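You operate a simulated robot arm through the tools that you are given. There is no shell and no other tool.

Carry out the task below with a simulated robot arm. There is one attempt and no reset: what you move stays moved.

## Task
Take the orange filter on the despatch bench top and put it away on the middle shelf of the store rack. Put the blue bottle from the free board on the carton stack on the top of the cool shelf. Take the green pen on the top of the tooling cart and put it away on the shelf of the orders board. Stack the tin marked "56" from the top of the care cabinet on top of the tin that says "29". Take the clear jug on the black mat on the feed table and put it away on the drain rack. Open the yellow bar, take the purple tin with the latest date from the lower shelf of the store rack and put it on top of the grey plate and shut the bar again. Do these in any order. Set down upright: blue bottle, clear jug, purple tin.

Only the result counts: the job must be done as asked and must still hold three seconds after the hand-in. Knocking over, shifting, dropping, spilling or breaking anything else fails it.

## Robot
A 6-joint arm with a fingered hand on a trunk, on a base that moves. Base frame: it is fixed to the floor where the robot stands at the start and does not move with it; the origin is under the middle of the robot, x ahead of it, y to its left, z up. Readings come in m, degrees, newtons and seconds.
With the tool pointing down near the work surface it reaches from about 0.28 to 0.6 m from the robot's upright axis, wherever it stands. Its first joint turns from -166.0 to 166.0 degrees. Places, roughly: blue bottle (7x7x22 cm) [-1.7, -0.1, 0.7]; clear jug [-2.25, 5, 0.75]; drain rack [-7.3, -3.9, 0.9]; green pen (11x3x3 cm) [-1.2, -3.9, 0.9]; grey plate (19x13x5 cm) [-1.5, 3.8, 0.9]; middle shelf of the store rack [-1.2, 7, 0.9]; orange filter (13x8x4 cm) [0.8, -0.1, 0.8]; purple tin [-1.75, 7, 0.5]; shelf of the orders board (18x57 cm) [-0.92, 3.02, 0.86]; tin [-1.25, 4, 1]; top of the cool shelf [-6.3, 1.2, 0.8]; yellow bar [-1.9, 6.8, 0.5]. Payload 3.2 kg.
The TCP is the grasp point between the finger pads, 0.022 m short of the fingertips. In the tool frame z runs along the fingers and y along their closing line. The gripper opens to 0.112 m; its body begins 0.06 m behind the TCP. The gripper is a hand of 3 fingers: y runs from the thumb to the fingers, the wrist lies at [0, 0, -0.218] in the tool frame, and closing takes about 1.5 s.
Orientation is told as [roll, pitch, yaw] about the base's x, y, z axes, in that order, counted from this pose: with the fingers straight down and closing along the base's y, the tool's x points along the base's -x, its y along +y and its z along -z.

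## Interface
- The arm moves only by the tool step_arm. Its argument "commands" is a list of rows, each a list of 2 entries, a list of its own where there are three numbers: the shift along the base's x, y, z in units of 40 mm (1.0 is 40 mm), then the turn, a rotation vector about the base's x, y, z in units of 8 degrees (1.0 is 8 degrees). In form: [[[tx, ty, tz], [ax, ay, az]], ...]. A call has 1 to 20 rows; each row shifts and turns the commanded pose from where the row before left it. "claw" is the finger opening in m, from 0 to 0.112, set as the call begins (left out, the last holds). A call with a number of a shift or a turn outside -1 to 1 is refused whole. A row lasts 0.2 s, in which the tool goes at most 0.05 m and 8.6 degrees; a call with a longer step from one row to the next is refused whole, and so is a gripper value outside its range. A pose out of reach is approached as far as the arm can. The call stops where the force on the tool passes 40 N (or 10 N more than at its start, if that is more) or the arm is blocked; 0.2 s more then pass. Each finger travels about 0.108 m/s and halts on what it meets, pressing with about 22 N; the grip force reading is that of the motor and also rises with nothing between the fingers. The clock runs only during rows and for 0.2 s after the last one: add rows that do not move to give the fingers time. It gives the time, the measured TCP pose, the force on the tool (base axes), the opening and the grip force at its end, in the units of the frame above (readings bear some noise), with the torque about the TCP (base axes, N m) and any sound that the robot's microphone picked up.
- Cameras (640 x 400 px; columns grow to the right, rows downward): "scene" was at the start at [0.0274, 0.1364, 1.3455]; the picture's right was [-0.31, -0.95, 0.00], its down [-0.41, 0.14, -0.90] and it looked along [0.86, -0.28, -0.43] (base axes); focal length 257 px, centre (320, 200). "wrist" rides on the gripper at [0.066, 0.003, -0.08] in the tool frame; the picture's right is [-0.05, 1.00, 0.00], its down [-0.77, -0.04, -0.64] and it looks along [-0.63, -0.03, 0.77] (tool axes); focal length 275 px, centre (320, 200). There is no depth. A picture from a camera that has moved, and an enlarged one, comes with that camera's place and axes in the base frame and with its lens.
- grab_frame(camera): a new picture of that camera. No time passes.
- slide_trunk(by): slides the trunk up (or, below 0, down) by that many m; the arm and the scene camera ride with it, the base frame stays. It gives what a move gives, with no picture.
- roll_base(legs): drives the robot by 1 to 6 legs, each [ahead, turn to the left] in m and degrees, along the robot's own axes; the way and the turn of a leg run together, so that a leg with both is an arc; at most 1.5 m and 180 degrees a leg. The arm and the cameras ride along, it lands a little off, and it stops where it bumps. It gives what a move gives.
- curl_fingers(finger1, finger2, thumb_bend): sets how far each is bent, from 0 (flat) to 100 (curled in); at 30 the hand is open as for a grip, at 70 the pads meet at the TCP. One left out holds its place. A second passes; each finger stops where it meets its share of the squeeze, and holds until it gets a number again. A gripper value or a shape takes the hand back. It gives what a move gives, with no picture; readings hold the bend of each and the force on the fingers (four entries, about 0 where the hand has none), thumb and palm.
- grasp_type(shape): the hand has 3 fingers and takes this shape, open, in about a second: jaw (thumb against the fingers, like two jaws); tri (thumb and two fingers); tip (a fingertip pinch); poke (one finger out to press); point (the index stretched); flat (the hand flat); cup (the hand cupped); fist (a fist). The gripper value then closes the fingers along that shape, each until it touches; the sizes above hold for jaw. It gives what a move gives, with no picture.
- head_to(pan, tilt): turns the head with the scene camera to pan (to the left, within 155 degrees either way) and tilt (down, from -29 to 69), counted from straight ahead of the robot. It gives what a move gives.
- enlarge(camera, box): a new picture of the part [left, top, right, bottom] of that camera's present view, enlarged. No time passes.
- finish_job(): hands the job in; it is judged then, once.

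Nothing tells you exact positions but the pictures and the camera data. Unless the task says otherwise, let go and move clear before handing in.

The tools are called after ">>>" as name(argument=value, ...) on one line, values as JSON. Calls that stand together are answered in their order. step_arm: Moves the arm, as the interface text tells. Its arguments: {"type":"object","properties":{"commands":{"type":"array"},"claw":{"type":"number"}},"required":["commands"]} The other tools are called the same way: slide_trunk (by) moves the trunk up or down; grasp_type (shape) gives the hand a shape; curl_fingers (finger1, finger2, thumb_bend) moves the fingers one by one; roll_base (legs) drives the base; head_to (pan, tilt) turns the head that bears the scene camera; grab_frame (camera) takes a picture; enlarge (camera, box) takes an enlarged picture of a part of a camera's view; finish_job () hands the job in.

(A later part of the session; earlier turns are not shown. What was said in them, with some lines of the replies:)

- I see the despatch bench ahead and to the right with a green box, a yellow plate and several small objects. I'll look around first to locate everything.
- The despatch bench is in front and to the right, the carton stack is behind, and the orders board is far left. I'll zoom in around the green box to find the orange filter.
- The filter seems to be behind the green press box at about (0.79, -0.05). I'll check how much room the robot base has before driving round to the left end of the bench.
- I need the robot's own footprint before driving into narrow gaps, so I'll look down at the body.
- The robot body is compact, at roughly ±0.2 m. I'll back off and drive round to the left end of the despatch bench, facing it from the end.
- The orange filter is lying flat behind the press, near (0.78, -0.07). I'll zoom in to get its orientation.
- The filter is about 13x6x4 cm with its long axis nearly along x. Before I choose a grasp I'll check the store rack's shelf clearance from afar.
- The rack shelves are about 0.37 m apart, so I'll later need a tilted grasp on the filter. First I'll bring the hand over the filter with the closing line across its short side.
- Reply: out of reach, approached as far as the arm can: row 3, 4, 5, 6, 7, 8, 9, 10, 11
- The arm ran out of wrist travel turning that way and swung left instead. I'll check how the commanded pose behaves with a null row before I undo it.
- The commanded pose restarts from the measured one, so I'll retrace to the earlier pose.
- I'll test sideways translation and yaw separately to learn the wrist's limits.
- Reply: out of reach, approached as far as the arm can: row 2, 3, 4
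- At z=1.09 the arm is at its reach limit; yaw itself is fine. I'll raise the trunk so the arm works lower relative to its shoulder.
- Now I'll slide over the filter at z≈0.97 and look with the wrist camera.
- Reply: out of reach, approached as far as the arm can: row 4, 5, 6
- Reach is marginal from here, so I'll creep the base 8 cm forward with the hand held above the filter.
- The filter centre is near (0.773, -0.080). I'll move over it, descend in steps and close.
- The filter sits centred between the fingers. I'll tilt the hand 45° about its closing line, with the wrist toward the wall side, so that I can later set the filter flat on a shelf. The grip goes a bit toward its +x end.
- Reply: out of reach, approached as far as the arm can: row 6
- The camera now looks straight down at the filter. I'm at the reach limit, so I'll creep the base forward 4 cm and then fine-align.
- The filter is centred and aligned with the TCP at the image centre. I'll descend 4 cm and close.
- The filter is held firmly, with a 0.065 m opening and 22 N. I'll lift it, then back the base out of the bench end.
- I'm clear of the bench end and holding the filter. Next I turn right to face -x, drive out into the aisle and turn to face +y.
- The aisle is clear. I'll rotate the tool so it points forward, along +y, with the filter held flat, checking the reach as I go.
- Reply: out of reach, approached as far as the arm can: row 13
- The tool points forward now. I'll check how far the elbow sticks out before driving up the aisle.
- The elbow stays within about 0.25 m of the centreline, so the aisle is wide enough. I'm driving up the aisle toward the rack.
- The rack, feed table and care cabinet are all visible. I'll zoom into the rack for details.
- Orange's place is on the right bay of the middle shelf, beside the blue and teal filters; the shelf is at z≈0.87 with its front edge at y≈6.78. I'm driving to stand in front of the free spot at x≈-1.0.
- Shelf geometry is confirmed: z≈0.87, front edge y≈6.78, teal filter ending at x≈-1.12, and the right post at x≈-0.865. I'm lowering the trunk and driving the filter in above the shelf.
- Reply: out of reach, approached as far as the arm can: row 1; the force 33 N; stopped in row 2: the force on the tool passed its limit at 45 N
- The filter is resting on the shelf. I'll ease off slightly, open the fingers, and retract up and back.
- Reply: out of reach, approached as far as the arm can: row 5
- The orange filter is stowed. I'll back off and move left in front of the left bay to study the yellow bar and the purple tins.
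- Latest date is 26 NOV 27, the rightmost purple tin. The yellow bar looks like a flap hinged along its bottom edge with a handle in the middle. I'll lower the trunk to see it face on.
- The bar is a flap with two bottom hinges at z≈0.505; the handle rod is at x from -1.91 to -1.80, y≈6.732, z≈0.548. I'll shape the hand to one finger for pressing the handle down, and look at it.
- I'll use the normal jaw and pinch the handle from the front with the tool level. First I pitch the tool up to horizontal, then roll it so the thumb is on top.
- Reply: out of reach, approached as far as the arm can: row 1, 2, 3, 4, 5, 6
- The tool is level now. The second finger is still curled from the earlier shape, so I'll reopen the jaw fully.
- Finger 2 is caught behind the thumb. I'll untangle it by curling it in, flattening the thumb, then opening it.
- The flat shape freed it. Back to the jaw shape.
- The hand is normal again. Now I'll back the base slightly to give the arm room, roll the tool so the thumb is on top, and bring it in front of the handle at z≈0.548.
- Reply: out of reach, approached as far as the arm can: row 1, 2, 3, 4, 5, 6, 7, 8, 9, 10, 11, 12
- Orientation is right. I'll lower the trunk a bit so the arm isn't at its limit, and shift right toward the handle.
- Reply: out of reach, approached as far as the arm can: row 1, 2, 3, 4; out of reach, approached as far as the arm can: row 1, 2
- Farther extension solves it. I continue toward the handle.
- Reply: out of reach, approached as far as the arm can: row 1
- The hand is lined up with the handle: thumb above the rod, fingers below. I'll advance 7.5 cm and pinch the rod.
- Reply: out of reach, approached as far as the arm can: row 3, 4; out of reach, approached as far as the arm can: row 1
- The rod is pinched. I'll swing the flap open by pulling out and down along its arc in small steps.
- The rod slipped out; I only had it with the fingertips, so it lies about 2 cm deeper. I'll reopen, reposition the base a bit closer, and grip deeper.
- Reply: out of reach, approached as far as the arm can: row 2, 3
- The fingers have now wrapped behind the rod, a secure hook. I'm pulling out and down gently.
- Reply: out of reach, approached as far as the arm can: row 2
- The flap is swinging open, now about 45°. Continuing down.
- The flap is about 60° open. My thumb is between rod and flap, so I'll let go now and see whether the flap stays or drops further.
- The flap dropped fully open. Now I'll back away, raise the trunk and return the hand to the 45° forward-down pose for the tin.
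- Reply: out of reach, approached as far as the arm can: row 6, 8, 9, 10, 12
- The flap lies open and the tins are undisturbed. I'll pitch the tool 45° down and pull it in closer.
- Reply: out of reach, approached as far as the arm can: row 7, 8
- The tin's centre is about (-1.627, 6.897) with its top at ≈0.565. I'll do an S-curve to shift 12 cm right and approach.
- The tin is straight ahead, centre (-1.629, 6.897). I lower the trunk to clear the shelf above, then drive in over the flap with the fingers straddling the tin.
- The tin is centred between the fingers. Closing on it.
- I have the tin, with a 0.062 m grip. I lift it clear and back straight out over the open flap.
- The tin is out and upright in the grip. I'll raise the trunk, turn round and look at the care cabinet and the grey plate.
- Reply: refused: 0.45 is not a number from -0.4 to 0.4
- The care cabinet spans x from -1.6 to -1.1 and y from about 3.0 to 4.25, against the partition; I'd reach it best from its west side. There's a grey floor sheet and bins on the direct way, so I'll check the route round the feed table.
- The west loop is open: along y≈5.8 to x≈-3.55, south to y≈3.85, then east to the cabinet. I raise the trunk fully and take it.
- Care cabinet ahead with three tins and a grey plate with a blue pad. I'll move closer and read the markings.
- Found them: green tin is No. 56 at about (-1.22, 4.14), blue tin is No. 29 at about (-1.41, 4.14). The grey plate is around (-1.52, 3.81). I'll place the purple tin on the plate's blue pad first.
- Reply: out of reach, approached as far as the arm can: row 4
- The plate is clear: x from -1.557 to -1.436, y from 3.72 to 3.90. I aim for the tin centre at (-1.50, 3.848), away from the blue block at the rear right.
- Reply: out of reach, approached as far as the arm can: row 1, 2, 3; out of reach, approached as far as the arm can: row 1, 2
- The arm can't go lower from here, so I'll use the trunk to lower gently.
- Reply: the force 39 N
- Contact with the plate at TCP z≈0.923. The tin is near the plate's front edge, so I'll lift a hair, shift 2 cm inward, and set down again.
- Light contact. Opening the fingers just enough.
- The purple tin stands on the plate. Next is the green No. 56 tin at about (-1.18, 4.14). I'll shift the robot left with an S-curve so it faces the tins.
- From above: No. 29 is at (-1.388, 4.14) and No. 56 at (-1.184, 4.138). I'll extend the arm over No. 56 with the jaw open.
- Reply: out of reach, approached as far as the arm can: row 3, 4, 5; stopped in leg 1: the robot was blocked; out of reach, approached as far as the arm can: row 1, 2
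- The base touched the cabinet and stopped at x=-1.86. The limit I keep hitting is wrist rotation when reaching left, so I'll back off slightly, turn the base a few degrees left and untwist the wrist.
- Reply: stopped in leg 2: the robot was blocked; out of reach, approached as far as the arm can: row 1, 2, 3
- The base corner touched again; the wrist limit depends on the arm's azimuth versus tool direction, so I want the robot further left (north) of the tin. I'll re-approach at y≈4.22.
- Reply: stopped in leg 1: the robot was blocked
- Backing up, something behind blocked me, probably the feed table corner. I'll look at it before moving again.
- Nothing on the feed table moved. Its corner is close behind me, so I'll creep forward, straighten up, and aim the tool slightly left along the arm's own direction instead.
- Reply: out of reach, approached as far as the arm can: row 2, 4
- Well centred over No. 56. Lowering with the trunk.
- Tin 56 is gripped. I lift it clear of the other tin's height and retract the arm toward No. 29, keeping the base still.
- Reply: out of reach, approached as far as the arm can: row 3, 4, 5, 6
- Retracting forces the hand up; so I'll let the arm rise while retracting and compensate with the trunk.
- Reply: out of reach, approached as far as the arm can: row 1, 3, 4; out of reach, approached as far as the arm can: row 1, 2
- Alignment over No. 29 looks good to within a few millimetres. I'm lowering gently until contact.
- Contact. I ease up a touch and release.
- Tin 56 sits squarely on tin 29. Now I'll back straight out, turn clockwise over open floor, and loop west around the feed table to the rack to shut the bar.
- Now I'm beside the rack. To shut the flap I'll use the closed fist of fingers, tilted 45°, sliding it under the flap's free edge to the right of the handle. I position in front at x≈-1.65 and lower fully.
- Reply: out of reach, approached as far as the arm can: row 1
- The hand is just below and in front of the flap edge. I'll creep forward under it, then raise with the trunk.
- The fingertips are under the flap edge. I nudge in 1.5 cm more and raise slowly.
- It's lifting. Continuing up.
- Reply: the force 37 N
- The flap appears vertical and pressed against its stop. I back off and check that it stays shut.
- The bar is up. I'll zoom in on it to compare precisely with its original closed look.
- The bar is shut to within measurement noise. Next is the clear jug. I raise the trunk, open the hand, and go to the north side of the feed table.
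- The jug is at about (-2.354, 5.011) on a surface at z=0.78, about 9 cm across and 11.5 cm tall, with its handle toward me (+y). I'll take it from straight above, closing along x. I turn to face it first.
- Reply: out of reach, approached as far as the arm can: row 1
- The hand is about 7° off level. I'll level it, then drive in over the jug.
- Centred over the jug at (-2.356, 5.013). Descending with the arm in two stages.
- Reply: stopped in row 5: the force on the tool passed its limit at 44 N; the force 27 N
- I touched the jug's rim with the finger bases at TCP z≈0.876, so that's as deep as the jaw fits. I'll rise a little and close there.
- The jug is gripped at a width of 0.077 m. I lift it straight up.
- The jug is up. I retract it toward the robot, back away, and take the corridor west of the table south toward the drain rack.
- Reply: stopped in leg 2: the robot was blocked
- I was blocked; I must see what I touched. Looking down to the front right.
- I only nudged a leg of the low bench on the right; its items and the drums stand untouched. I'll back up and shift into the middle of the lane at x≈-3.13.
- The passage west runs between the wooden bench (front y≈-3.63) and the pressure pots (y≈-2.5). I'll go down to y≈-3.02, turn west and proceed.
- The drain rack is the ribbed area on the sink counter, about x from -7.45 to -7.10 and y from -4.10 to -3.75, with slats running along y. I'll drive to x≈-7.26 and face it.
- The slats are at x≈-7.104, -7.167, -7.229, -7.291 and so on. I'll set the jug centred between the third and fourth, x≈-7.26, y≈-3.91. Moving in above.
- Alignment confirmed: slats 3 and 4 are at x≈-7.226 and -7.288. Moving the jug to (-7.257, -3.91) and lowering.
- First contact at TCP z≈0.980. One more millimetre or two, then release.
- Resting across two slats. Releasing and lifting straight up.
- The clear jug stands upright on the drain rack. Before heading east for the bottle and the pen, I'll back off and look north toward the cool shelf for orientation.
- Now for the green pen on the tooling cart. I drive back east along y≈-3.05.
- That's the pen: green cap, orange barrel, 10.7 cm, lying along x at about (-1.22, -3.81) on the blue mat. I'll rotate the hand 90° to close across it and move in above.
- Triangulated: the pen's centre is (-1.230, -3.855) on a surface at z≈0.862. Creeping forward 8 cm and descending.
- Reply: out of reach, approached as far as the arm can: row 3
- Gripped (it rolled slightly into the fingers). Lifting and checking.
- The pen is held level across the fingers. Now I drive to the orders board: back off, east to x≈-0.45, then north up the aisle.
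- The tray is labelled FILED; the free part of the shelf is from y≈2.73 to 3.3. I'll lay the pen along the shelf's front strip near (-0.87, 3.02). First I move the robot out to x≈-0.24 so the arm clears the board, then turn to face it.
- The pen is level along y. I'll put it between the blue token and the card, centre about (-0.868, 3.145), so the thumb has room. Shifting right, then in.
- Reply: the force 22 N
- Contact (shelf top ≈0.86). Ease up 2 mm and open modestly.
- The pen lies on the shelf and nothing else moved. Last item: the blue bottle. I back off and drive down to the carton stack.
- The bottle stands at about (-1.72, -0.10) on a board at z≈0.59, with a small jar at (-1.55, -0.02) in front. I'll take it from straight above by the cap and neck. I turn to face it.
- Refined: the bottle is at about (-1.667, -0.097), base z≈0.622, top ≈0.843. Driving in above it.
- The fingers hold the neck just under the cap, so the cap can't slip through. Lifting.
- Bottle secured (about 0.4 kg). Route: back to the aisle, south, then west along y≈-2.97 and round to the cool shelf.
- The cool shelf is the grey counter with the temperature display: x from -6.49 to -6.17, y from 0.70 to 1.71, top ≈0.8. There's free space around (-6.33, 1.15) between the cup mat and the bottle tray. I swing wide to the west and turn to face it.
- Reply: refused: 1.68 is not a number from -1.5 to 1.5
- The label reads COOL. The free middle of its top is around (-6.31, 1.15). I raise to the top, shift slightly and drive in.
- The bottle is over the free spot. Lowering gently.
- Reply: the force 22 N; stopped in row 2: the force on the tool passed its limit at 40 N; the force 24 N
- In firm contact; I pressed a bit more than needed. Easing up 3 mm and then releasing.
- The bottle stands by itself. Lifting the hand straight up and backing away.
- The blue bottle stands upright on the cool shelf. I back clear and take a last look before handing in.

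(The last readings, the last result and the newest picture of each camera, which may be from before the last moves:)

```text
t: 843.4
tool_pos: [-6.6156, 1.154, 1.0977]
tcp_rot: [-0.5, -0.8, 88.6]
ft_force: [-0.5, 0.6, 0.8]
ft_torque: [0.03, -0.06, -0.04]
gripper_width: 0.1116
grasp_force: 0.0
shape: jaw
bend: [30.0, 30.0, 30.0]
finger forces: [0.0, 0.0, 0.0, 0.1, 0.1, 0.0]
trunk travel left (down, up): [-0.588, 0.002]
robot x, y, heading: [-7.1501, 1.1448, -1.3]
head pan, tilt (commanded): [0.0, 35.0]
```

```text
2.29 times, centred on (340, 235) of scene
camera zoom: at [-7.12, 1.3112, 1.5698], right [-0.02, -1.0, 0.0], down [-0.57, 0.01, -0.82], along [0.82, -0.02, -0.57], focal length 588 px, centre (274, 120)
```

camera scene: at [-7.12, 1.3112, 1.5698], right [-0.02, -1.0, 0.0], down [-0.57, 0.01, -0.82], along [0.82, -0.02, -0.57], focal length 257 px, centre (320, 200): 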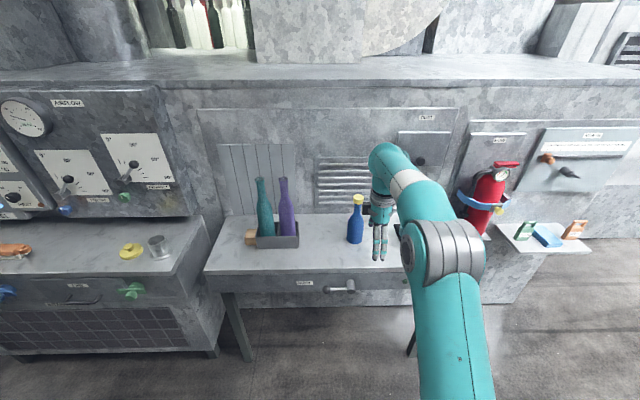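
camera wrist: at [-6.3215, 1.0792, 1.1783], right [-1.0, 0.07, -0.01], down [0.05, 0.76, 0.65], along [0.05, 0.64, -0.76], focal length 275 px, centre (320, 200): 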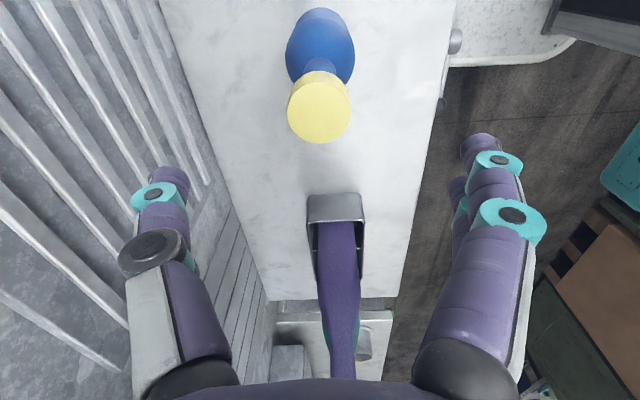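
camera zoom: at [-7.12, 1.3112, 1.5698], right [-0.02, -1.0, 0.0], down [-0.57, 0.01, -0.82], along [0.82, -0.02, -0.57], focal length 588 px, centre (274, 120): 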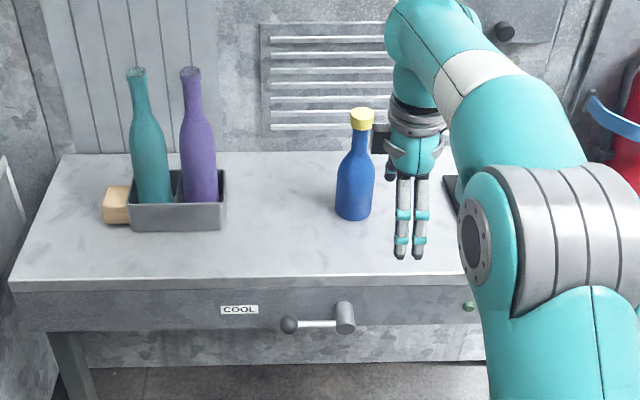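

All six placements are done: the filter is on the middle shelf, the purple 26 NOV tin is on the grey plate with the bar shut, tin 56 is on tin 29, the jug is on the drain rack, the pen is on the orders shelf, and the bottle is on the cool shelf. The hand is clear, so I'm handing in.

>>> finish_job()

```text
The job is handed in.
```

I did all six tasks and handed the job in. The judged result isn't back yet.

| Item | Where it is now |
|---|---|
| Orange filter | Flat on the middle shelf of the store rack, to the right of the blue and teal filters |
| Purple tin (26 NOV 27, the latest of the four dates) | Upright on the grey plate on the care cabinet |
| Yellow bar | Opened for the tin, then shut again |
| Tin 56 | Stacked on tin 29 on the care cabinet |
| Clear jug | Upright on the drain rack, resting across two slats |
| Green pen | On the free part of the orders board shelf, between the blue token and the "ORDER BLUE" card |
| Blue bottle | Upright on top of the cool shelf, in the free space beside the teal and purple bottles |

I didn't go back to look at every item before handing in, so a few points rest on earlier checks:

- **Bumps while driving:** the base touched the care cabinet, a corner of the feed table and a leg of a low bench. Nothing looked knocked over or moved in the pictures I took afterwards.
- **Bar closure:** I pushed the bar until it met its stop. After I backed off, the camera showed it upright, to within a few degrees.
- **Pressing force:** the arm pressed a few items, the bottle most recently, down harder than needed (about 40 N) as I set them down. The bottle stood straight once released, and I saw no damage to anything.
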